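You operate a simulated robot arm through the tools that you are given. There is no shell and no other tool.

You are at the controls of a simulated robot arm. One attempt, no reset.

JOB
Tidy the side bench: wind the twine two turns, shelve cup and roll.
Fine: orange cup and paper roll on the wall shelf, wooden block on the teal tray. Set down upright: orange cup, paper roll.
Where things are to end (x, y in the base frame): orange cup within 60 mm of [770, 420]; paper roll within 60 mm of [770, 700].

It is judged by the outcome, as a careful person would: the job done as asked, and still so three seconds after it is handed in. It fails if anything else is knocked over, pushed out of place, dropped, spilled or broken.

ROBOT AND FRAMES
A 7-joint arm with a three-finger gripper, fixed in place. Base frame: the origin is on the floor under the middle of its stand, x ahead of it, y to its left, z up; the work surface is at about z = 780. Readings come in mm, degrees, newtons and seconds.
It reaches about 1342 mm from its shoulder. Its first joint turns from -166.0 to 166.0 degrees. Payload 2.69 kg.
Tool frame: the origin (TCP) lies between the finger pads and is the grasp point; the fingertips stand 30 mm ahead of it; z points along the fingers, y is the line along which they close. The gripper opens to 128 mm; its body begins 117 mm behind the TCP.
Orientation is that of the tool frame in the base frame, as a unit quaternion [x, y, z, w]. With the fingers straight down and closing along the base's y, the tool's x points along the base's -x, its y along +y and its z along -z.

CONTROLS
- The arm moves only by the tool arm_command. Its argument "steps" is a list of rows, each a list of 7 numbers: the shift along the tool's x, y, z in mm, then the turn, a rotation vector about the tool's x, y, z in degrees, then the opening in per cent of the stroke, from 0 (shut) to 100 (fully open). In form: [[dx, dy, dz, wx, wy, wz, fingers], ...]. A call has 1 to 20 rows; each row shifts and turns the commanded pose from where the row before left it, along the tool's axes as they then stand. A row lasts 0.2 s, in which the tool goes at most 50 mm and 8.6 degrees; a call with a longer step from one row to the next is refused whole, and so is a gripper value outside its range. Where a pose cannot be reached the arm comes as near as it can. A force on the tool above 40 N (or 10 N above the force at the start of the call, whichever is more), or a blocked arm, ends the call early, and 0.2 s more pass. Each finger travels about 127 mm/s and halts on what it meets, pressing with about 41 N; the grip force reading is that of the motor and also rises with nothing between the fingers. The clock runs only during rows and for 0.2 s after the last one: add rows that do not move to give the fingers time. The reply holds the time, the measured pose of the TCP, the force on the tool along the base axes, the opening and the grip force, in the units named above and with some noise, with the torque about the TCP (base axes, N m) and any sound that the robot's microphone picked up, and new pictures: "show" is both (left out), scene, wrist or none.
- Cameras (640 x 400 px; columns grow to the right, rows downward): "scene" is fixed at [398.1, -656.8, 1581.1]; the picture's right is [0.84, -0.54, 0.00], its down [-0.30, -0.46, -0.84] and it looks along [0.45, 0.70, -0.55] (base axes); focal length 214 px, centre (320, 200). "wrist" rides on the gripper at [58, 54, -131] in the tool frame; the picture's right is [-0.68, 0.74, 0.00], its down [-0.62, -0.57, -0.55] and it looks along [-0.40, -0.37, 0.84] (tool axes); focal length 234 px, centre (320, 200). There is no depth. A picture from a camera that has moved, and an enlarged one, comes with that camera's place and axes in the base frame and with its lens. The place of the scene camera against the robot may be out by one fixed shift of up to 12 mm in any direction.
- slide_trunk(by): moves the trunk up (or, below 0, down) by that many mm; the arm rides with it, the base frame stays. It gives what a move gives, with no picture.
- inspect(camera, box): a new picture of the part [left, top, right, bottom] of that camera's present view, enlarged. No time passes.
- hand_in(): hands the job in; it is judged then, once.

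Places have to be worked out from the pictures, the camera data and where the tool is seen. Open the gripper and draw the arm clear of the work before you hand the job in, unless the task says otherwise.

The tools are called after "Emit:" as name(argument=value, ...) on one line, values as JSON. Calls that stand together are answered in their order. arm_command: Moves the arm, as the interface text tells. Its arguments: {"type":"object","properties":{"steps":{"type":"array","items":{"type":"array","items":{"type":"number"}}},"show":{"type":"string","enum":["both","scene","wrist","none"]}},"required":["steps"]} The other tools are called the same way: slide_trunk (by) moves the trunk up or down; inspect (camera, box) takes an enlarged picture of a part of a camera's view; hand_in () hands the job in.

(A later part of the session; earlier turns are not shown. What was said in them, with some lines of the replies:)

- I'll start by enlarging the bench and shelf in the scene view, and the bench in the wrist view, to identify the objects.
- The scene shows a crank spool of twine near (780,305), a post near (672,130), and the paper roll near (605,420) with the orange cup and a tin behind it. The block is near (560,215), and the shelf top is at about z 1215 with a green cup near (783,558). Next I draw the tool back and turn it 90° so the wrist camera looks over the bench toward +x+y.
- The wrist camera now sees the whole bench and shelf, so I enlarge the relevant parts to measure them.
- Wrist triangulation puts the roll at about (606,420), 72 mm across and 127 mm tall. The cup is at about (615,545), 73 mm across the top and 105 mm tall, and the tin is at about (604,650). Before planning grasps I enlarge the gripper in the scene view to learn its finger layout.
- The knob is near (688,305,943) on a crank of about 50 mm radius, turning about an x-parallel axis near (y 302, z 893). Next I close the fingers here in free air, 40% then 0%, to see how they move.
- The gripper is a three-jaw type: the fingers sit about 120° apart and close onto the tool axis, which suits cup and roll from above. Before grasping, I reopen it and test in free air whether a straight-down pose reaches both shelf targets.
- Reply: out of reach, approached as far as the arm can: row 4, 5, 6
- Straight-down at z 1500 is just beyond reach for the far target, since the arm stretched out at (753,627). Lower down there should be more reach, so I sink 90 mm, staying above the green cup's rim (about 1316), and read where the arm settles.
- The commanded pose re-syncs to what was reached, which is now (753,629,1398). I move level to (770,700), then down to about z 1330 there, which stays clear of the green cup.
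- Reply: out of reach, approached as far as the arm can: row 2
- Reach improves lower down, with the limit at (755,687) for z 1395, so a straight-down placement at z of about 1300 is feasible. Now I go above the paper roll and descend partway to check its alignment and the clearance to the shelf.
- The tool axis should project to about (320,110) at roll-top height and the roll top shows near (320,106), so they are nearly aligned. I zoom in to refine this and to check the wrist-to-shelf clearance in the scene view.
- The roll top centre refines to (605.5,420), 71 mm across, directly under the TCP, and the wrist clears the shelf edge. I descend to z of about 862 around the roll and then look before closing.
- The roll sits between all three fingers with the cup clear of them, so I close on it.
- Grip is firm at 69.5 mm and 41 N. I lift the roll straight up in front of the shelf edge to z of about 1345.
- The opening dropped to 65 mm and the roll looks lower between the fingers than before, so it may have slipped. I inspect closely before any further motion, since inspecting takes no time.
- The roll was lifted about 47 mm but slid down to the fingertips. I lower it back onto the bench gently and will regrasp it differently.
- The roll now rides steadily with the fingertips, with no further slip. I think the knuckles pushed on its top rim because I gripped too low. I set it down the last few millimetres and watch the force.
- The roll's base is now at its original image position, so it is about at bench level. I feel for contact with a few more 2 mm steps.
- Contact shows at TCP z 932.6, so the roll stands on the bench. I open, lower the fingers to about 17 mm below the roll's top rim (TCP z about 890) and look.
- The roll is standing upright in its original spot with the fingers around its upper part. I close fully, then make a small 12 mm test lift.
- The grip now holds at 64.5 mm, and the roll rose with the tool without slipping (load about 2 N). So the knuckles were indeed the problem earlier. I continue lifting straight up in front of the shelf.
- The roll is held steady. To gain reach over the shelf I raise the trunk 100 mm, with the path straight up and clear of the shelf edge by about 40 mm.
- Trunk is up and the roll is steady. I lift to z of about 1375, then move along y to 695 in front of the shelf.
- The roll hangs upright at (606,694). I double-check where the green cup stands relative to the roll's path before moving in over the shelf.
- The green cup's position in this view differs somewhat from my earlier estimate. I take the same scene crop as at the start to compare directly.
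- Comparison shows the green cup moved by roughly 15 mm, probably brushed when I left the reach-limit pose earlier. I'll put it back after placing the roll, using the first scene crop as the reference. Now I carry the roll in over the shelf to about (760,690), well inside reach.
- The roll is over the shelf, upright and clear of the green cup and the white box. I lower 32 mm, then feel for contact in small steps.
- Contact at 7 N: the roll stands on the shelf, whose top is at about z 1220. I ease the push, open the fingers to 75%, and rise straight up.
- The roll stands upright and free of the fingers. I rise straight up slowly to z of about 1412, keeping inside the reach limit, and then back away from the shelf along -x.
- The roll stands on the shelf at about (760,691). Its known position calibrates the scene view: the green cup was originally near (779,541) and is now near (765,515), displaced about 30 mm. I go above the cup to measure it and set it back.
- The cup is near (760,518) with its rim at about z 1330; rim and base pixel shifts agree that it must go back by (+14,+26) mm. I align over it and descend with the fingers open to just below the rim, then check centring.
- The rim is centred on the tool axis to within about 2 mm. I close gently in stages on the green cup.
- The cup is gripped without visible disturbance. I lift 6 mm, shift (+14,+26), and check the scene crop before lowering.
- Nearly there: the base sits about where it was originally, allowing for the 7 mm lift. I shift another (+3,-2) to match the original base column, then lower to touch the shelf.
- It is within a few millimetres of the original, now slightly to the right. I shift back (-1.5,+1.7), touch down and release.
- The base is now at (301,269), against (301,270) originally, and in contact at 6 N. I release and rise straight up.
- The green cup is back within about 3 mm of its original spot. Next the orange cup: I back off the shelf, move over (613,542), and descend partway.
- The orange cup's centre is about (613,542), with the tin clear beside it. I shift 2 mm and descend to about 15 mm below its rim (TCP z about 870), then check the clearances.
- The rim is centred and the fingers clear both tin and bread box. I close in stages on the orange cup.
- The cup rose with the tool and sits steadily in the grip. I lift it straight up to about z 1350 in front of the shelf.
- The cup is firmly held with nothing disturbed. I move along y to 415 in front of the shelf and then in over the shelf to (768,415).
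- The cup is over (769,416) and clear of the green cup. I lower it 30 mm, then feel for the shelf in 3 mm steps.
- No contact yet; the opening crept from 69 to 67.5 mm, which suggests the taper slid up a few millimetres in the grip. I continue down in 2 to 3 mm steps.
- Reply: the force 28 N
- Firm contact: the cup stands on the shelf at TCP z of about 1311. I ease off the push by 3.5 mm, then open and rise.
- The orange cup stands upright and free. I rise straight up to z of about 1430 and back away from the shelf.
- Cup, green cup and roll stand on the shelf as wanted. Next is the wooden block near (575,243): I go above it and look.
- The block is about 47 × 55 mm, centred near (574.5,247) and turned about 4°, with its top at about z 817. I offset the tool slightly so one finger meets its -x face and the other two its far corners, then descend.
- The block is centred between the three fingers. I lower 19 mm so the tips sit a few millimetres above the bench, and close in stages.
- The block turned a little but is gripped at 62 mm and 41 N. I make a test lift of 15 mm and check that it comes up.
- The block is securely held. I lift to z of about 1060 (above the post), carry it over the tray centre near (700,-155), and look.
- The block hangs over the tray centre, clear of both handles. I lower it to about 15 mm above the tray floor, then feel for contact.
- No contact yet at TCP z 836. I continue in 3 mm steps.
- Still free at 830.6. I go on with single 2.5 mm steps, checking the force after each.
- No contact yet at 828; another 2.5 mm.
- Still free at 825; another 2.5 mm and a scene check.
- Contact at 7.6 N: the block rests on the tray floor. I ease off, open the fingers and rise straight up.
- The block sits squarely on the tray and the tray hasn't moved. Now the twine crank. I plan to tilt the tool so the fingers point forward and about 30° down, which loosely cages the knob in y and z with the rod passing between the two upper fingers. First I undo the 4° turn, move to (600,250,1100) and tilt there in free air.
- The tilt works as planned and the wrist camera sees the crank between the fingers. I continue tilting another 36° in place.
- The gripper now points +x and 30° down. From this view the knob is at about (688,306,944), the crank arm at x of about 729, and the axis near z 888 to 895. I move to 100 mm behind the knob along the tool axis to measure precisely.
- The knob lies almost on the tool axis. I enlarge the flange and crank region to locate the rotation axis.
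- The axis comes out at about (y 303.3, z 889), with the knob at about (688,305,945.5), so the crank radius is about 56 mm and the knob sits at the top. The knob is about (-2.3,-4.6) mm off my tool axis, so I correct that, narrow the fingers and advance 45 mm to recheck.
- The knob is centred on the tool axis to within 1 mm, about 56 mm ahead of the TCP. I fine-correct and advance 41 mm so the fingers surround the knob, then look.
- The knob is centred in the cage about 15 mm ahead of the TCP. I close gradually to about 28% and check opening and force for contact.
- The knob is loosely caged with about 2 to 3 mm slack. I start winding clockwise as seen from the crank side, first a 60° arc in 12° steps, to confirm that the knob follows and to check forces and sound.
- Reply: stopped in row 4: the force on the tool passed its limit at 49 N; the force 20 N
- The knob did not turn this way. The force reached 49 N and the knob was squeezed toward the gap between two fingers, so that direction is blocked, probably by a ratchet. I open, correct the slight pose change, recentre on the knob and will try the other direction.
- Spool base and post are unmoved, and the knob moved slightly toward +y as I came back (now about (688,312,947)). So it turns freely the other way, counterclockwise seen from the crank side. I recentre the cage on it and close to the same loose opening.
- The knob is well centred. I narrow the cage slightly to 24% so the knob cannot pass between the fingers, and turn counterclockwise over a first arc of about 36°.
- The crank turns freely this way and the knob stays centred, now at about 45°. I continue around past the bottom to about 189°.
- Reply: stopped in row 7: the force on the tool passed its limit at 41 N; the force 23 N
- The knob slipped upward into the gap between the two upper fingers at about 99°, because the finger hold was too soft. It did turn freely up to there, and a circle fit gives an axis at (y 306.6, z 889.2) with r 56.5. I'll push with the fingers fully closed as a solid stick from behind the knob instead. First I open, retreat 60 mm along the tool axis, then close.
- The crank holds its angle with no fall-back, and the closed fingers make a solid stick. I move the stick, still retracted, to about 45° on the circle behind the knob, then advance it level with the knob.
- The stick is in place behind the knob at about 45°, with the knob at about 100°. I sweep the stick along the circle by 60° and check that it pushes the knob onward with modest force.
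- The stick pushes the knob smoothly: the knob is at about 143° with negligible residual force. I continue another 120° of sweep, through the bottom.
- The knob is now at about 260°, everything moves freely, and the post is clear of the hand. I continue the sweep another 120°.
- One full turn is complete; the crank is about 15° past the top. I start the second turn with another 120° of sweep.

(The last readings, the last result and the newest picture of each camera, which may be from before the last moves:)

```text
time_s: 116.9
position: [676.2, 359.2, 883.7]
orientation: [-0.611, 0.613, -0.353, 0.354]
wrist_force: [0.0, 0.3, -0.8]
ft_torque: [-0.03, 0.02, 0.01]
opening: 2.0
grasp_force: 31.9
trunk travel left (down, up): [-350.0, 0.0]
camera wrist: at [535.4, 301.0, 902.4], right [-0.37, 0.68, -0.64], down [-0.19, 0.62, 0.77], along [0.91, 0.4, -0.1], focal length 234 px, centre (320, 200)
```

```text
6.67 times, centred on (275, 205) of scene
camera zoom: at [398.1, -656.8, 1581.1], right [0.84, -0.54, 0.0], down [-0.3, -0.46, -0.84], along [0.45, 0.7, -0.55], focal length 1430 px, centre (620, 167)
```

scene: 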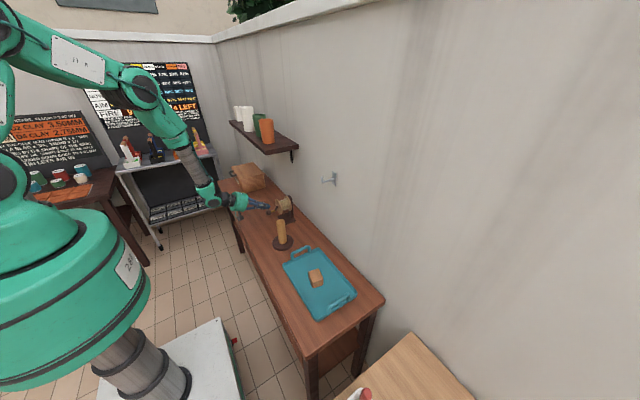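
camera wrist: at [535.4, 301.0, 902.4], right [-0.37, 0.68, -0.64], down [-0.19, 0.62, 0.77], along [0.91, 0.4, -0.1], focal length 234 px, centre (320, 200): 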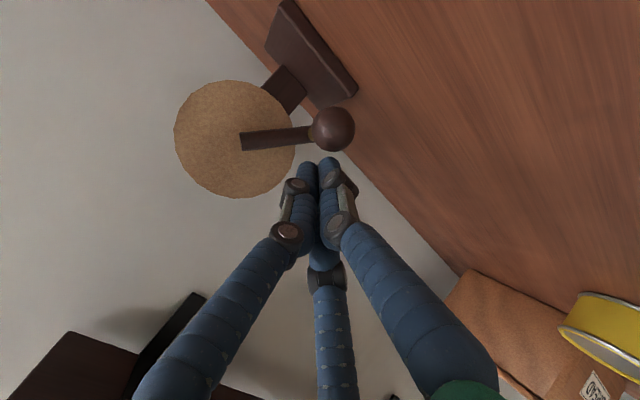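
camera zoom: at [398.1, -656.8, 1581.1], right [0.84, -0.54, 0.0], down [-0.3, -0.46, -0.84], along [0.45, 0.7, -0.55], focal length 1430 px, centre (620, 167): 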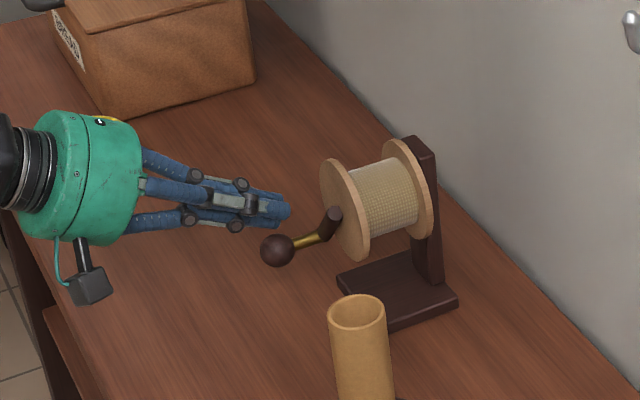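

The knob is at about 143° of the second turn, identical to the first pass. I repeat the next 120° through the bottom.

Emit:
arm_command(steps=[[4.27, 9.64, 5.56, 0, 0, 0, 0], [6.49, 8.65, 5.0, 0, 0, 0, 0], [8.42, 7.29, 4.21, 0, 0, 0, 0], [9.99, 5.62, 3.25, 0, 0, 0, 0], [11.13, 3.7, 2.13, 0, 0, 0, 0], [11.77, 1.61, 0.93, 0, 0, 0, 0], [11.9, -0.54, -0.31, 0, 0, 0, 0], [11.51, -2.67, -1.54, 0, 0, 0, 0], [10.61, -4.68, -2.7, 0, 0, 0, 0], [9.26, -6.5, -3.75, 0, 0, 0, 0], [0, 0, 0, 0, 0, 0, 0]])

Emit:
inspect(camera="scene", box=[235, 175, 315, 235])

```text
time_s: 119.3
position: [674.0, 262.5, 858.5]
orientation: [-0.611, 0.614, -0.354, 0.353]
wrist_force: [-0.4, 0.3, -0.3]
ft_torque: [0.02, -0.01, 0.0]
opening: 2.2
grasp_force: 31.3
trunk travel left (down, up): [-350.0, 0.0]
camera wrist: at [533.2, 204.3, 876.7], right [-0.37, 0.68, -0.64], down [-0.19, 0.61, 0.77], along [0.91, 0.4, -0.1], focal length 234 px, centre (320, 200)
```

scene: 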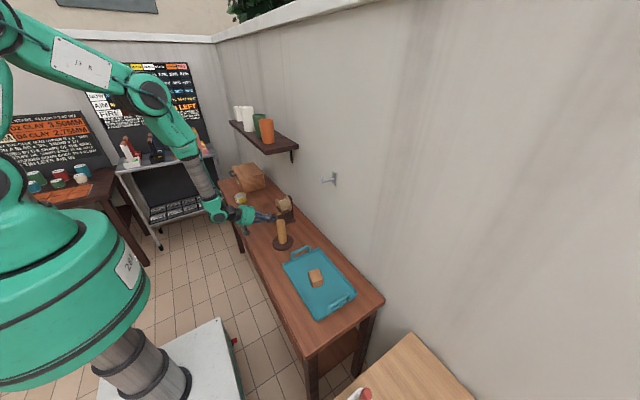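
wrist: 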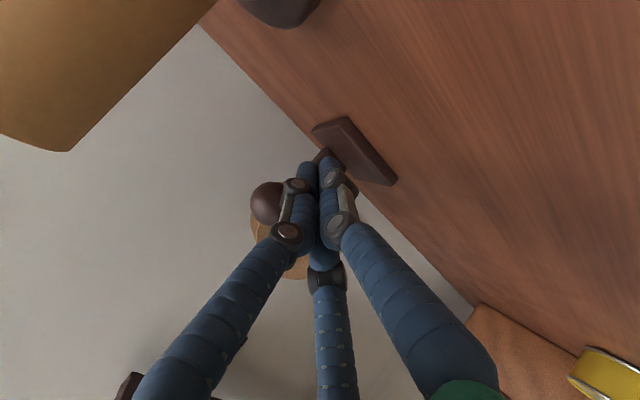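

```text
6.67 times, centred on (275, 205) of scene
camera zoom: at [398.1, -656.8, 1581.1], right [0.84, -0.54, 0.0], down [-0.3, -0.46, -0.84], along [0.45, 0.7, -0.55], focal length 1430 px, centre (620, 167)
```

zoom: 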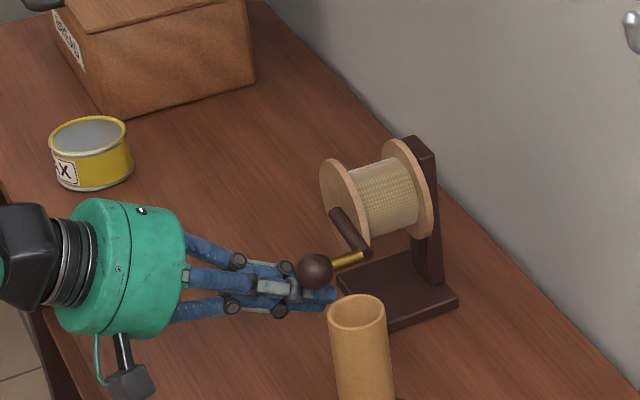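

The knob is at about 260° of turn two. I finish with 96° more, which should bring it close to the top, then check before the final few degrees.

Emit:
arm_command(steps=[[7.5, -8.02, -4.63, 0, 0, 0, 0], [5.41, -9.19, -5.31, 0, 0, 0, 0], [3.08, -9.97, -5.76, 0, 0, 0, 0], [0.62, -10.3, -5.95, 0, 0, 0, 0], [-1.86, -10.19, -5.89, 0, 0, 0, 0], [-4.27, -9.64, -5.56, 0, 0, 0, 0], [-6.49, -8.65, -5.0, 0, 0, 0, 0], [-8.42, -7.29, -4.21, 0, 0, 0, 0], [0, 0, 0, 0, 0, 0, 0]])

Emit:
inspect(camera="scene", box=[270, 190, 310, 225])

Emit:
inspect(camera="wrist", box=[240, 90, 420, 230])

```text
time_s: 121.3
position: [675.0, 266.8, 942.9]
orientation: [-0.611, 0.615, -0.354, 0.352]
wrist_force: [-0.8, 0.3, -0.3]
ft_torque: [-0.01, 0.01, -0.01]
opening: 2.3
grasp_force: 31.5
trunk travel left (down, up): [-350.0, 0.0]
camera wrist: at [533.7, 209.4, 961.3], right [-0.37, 0.68, -0.64], down [-0.19, 0.62, 0.77], along [0.91, 0.4, -0.1], focal length 234 px, centre (320, 200)
```

scene: 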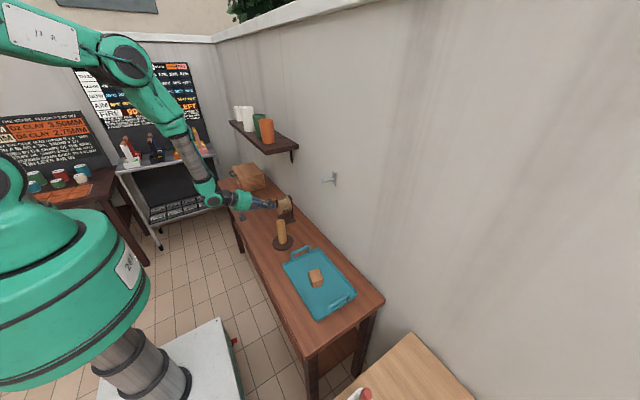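
wrist: 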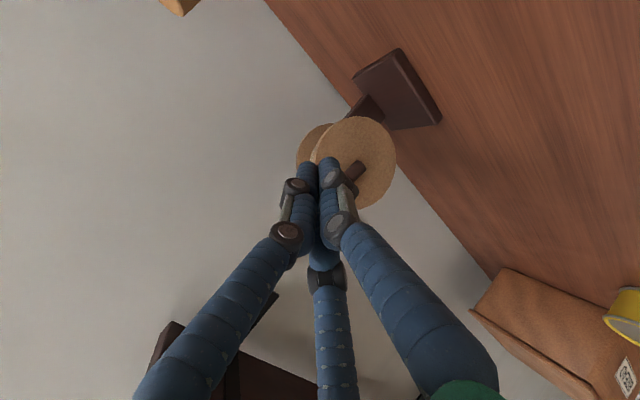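

```text
11.43 times, centred on (290, 208) of scene
camera zoom: at [398.1, -656.8, 1581.1], right [0.84, -0.54, 0.0], down [-0.3, -0.46, -0.84], along [0.45, 0.7, -0.55], focal length 2451 px, centre (663, 114)
```

zoom: 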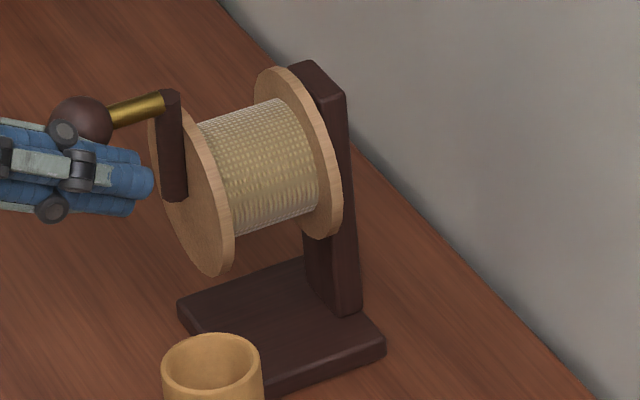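

```text
2.86 times, centred on (330, 160) of wrist
camera zoom: at [533.7, 209.4, 961.3], right [-0.37, 0.68, -0.64], down [-0.19, 0.62, 0.77], along [0.91, 0.4, -0.1], focal length 669 px, centre (291, 314)
```

zoom: 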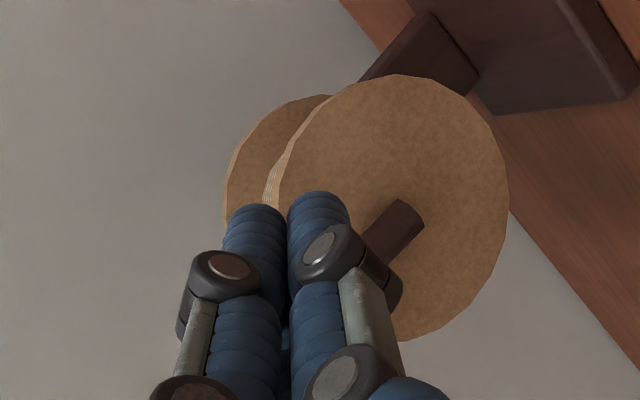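

Compared with the initial crop, the crank is about 4.5° short of exactly two turns. I push another 6° or so.

Emit:
arm_command(steps=[[-2.45, -1.5, -0.85, 0, 0, 0, 0], [-2.45, -1.5, -0.85, 0, 0, 0, 0], [0, 0, 0, 0, 0, 0, 0]], show="none")

Emit:
inspect(camera="scene", box=[270, 190, 310, 225])

```text
time_s: 122.1
position: [675.4, 273.3, 945.9]
orientation: [-0.611, 0.615, -0.353, 0.353]
wrist_force: [0.3, -0.6, 0.1]
ft_torque: [-0.03, 0.02, -0.02]
opening: 2.1
grasp_force: 31.2
trunk travel left (down, up): [-350.0, 0.0]
```

```text
11.43 times, centred on (290, 208) of scene
camera zoom: at [398.1, -656.8, 1581.1], right [0.84, -0.54, 0.0], down [-0.3, -0.46, -0.84], along [0.45, 0.7, -0.55], focal length 2451 px, centre (663, 114)
```

zoom: 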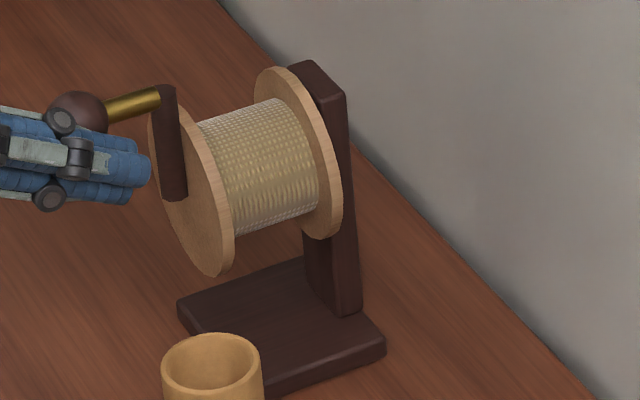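

The crank arm coincides with its starting position in the crop, so two turns are done. I nudge about 8° further to be safely past two full turns, then retreat along the tool axis.

Emit:
arm_command(steps=[[-3.48, -1.67, -0.96, 0, 0, 0, 0], [-3.48, -1.67, -0.96, 0, 0, 0, 0], [0, 0, 0, 0, 0, 0, 0], [3, 0, 0, 0, 0, 0, 0], [0, 0, -20, 0, 0, 0, 0], [0, 0, -30, 0, 0, 0, 0], [0, 0, -35, 0, 0, 0, 0], [0, 0, 0, 0, 0, 0, 0]])

Emit:
inspect(camera="scene", box=[270, 190, 310, 225])

```text
time_s: 123.9
position: [600.6, 277.3, 992.4]
orientation: [-0.611, 0.615, -0.353, 0.351]
wrist_force: [-0.1, 0.5, 0.4]
ft_torque: [0.02, 0.02, 0.05]
opening: 2.2
grasp_force: 31.2
trunk travel left (down, up): [-350.0, 0.0]
camera wrist: at [459.4, 218.3, 1011.4], right [-0.37, 0.68, -0.64], down [-0.19, 0.61, 0.77], along [0.91, 0.4, -0.1], focal length 234 px, centre (320, 200)
```

scene: 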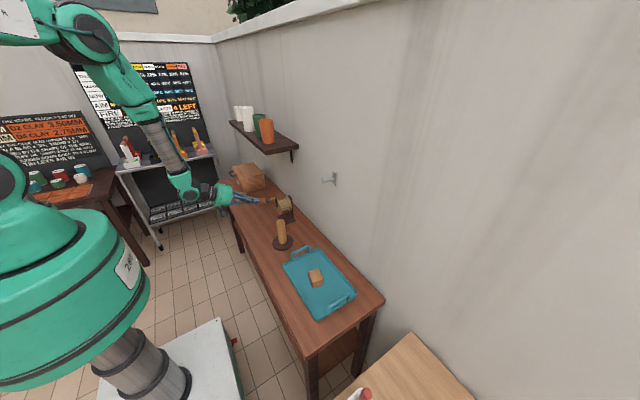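
wrist: 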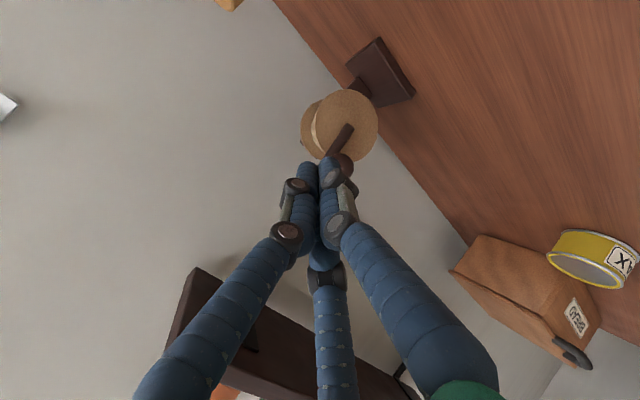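

```text
11.43 times, centred on (290, 208) of scene
camera zoom: at [398.1, -656.8, 1581.1], right [0.84, -0.54, 0.0], down [-0.3, -0.46, -0.84], along [0.45, 0.7, -0.55], focal length 2451 px, centre (663, 114)
```

zoom: 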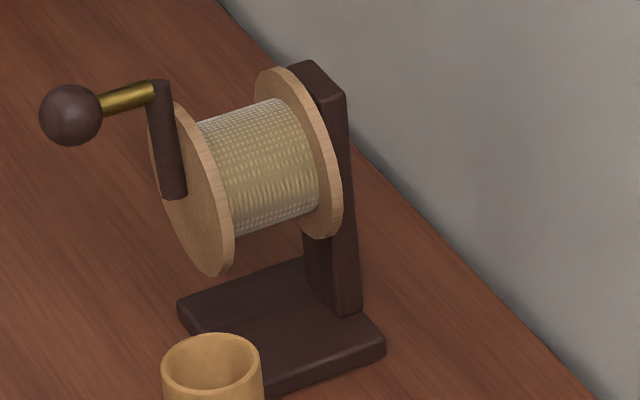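

The crank rests about 5° past two full turns, and the spool base hasn't shifted. I draw the arm back and up and open the gripper.

Emit:
arm_command(steps=[[0, 0, -40, 0, 0, 0, 0], [0, 0, -40, 0, 0, 0, 40], [0, 0, -20, 0, 0, 0, 80], [0, -34.6, -20, 0, 0, 0, 100], [0, -34.6, -20, 0, 0, 0, 100], [0, -34.6, -20, 0, 0, 0, 100], [0, -34.6, -20, 0, 0, 0, 100], [0, -34.6, -20, 0, 0, 0, 100], [0, -34.6, -20, 0, 0, 0, 100], [0, 0, 0, 0, 0, 0, 100], [0, 0, 0, 0, 0, 0, 100]])

Emit:
inspect(camera="scene", box=[220, 90, 310, 160])

Emit:
inspect(camera="scene", box=[220, 160, 320, 260])

Emit:
inspect(camera="scene", box=[270, 230, 390, 330])

```text
time_s: 126.3
position: [515.5, 279.4, 1282.6]
orientation: [-0.611, 0.615, -0.353, 0.353]
wrist_force: [0.4, 0.2, 0.2]
ft_torque: [-0.03, 0.01, -0.02]
opening: 128.1
grasp_force: 0.1
trunk travel left (down, up): [-350.0, 0.0]
camera wrist: at [375.3, 220.3, 1301.2], right [-0.37, 0.68, -0.64], down [-0.19, 0.62, 0.77], along [0.91, 0.4, -0.1], focal length 234 px, centre (320, 200)
```

scene: 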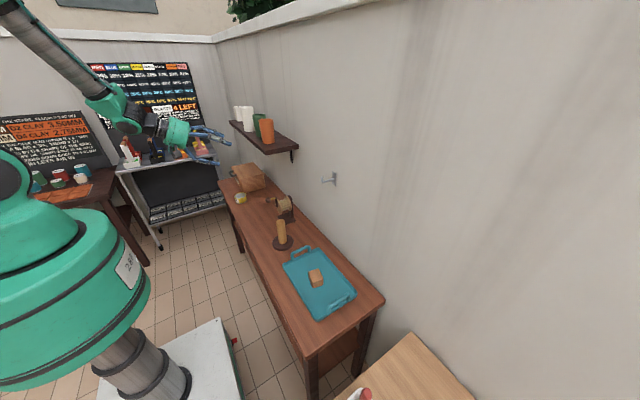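
wrist: 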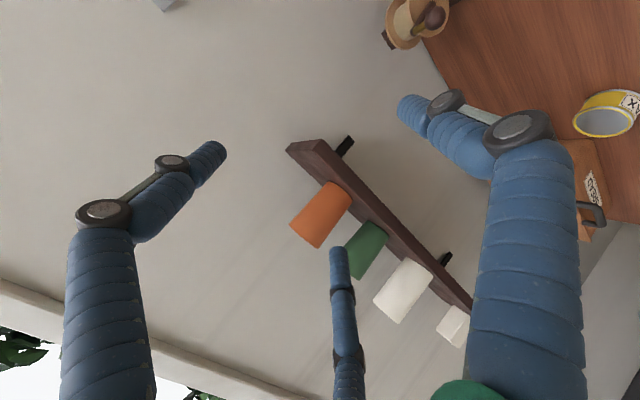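

```text
5.71 times, centred on (265, 125) of scene
camera zoom: at [398.1, -656.8, 1581.1], right [0.84, -0.54, 0.0], down [-0.3, -0.46, -0.84], along [0.45, 0.7, -0.55], focal length 1226 px, centre (634, 629)
```

zoom: 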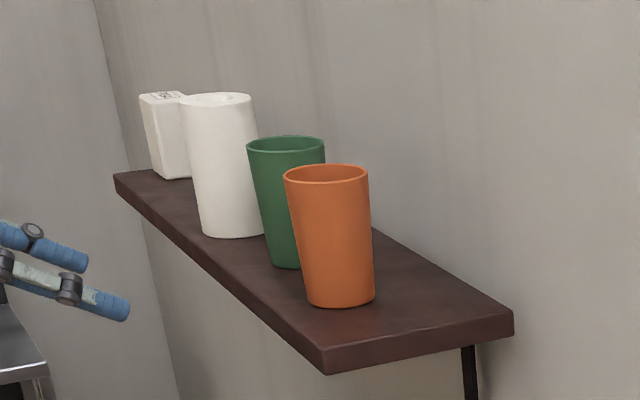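

```text
4.00 times, centred on (270, 210) of scene
camera zoom: at [398.1, -656.8, 1581.1], right [0.84, -0.54, 0.0], down [-0.3, -0.46, -0.84], along [0.45, 0.7, -0.55], focal length 858 px, centre (520, 160)
```

zoom: 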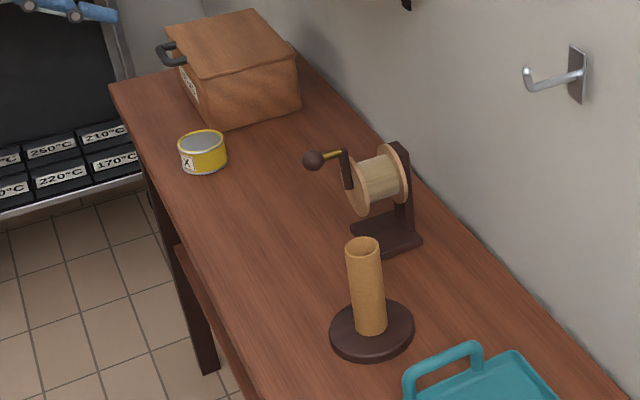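

```text
4.00 times, centred on (330, 280) of scene
camera zoom: at [398.1, -656.8, 1581.1], right [0.84, -0.54, 0.0], down [-0.3, -0.46, -0.84], along [0.45, 0.7, -0.55], focal length 858 px, centre (280, -120)
```

zoom: 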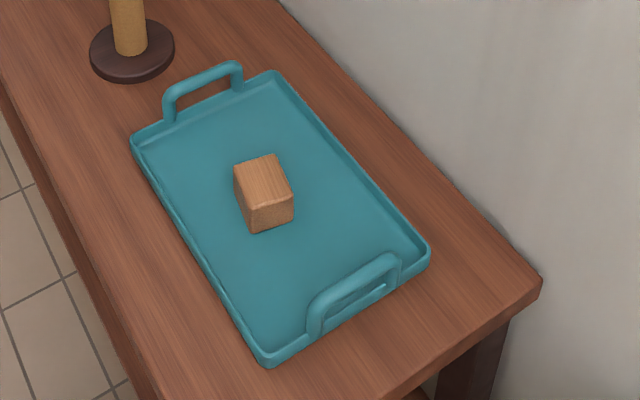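

Everything checks out: orange cup and roll are upright on the shelf, the green cup is back in place, and the block is on the tray. Tin, bread box, post, spool and tray are unmoved. I draw the open gripper a little further back before handing in.

Emit:
arm_command(steps=[[0, 0, -35, 0, 0, 0, 100], [0, 0, -35, 0, 0, 0, 100], [0, 0, -30, 0, 0, 0, 100], [0, 0, 0, 0, 0, 0, 100], [0, 0, 0, 0, 0, 0, 100]], show="scene")

```text
time_s: 127.5
position: [429.0, 279.7, 1332.0]
orientation: [-0.611, 0.614, -0.353, 0.353]
wrist_force: [0.2, -0.7, -0.4]
ft_torque: [0.01, 0.02, -0.01]
opening: 128.1
grasp_force: 0.2
trunk travel left (down, up): [-350.0, 0.0]
```

scene: 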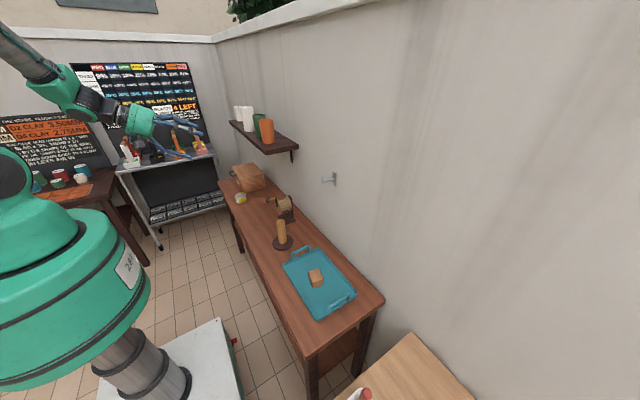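

The arm is clear with the gripper open, and all items are in their places. I hand the job in.

Emit:
hand_in()

```text
The job is handed in.
```

The job is handed in. By my final checks everything asked for is done, but I bumped the green cup along the way and had to put it back.

- **Twine:** I wound the crank two full turns plus about 5°, counterclockwise seen from the crank side. The other way would not move at 49 N, so I took that direction as winding.
- **Orange cup:** it stands upright on the shelf at about (767, 414), within the 60 mm limit.
- **Paper roll:** it stands upright on the shelf at about (760, 691), within the 60 mm limit. My first grip slipped, so I set it back on the bench and gripped it again before lifting it away.
- **Wooden block:** it rests on the teal tray, near the middle.
- **Green cup:** early in the run the arm pushed this shelf cup about 30 mm. I set it back upright to within about 3 mm of where it started, judged from the fixed camera.

The tin, bread box, post, spool and tray looked unmoved in the last pictures. The gripper is open and the arm is drawn back from the bench and shelf.
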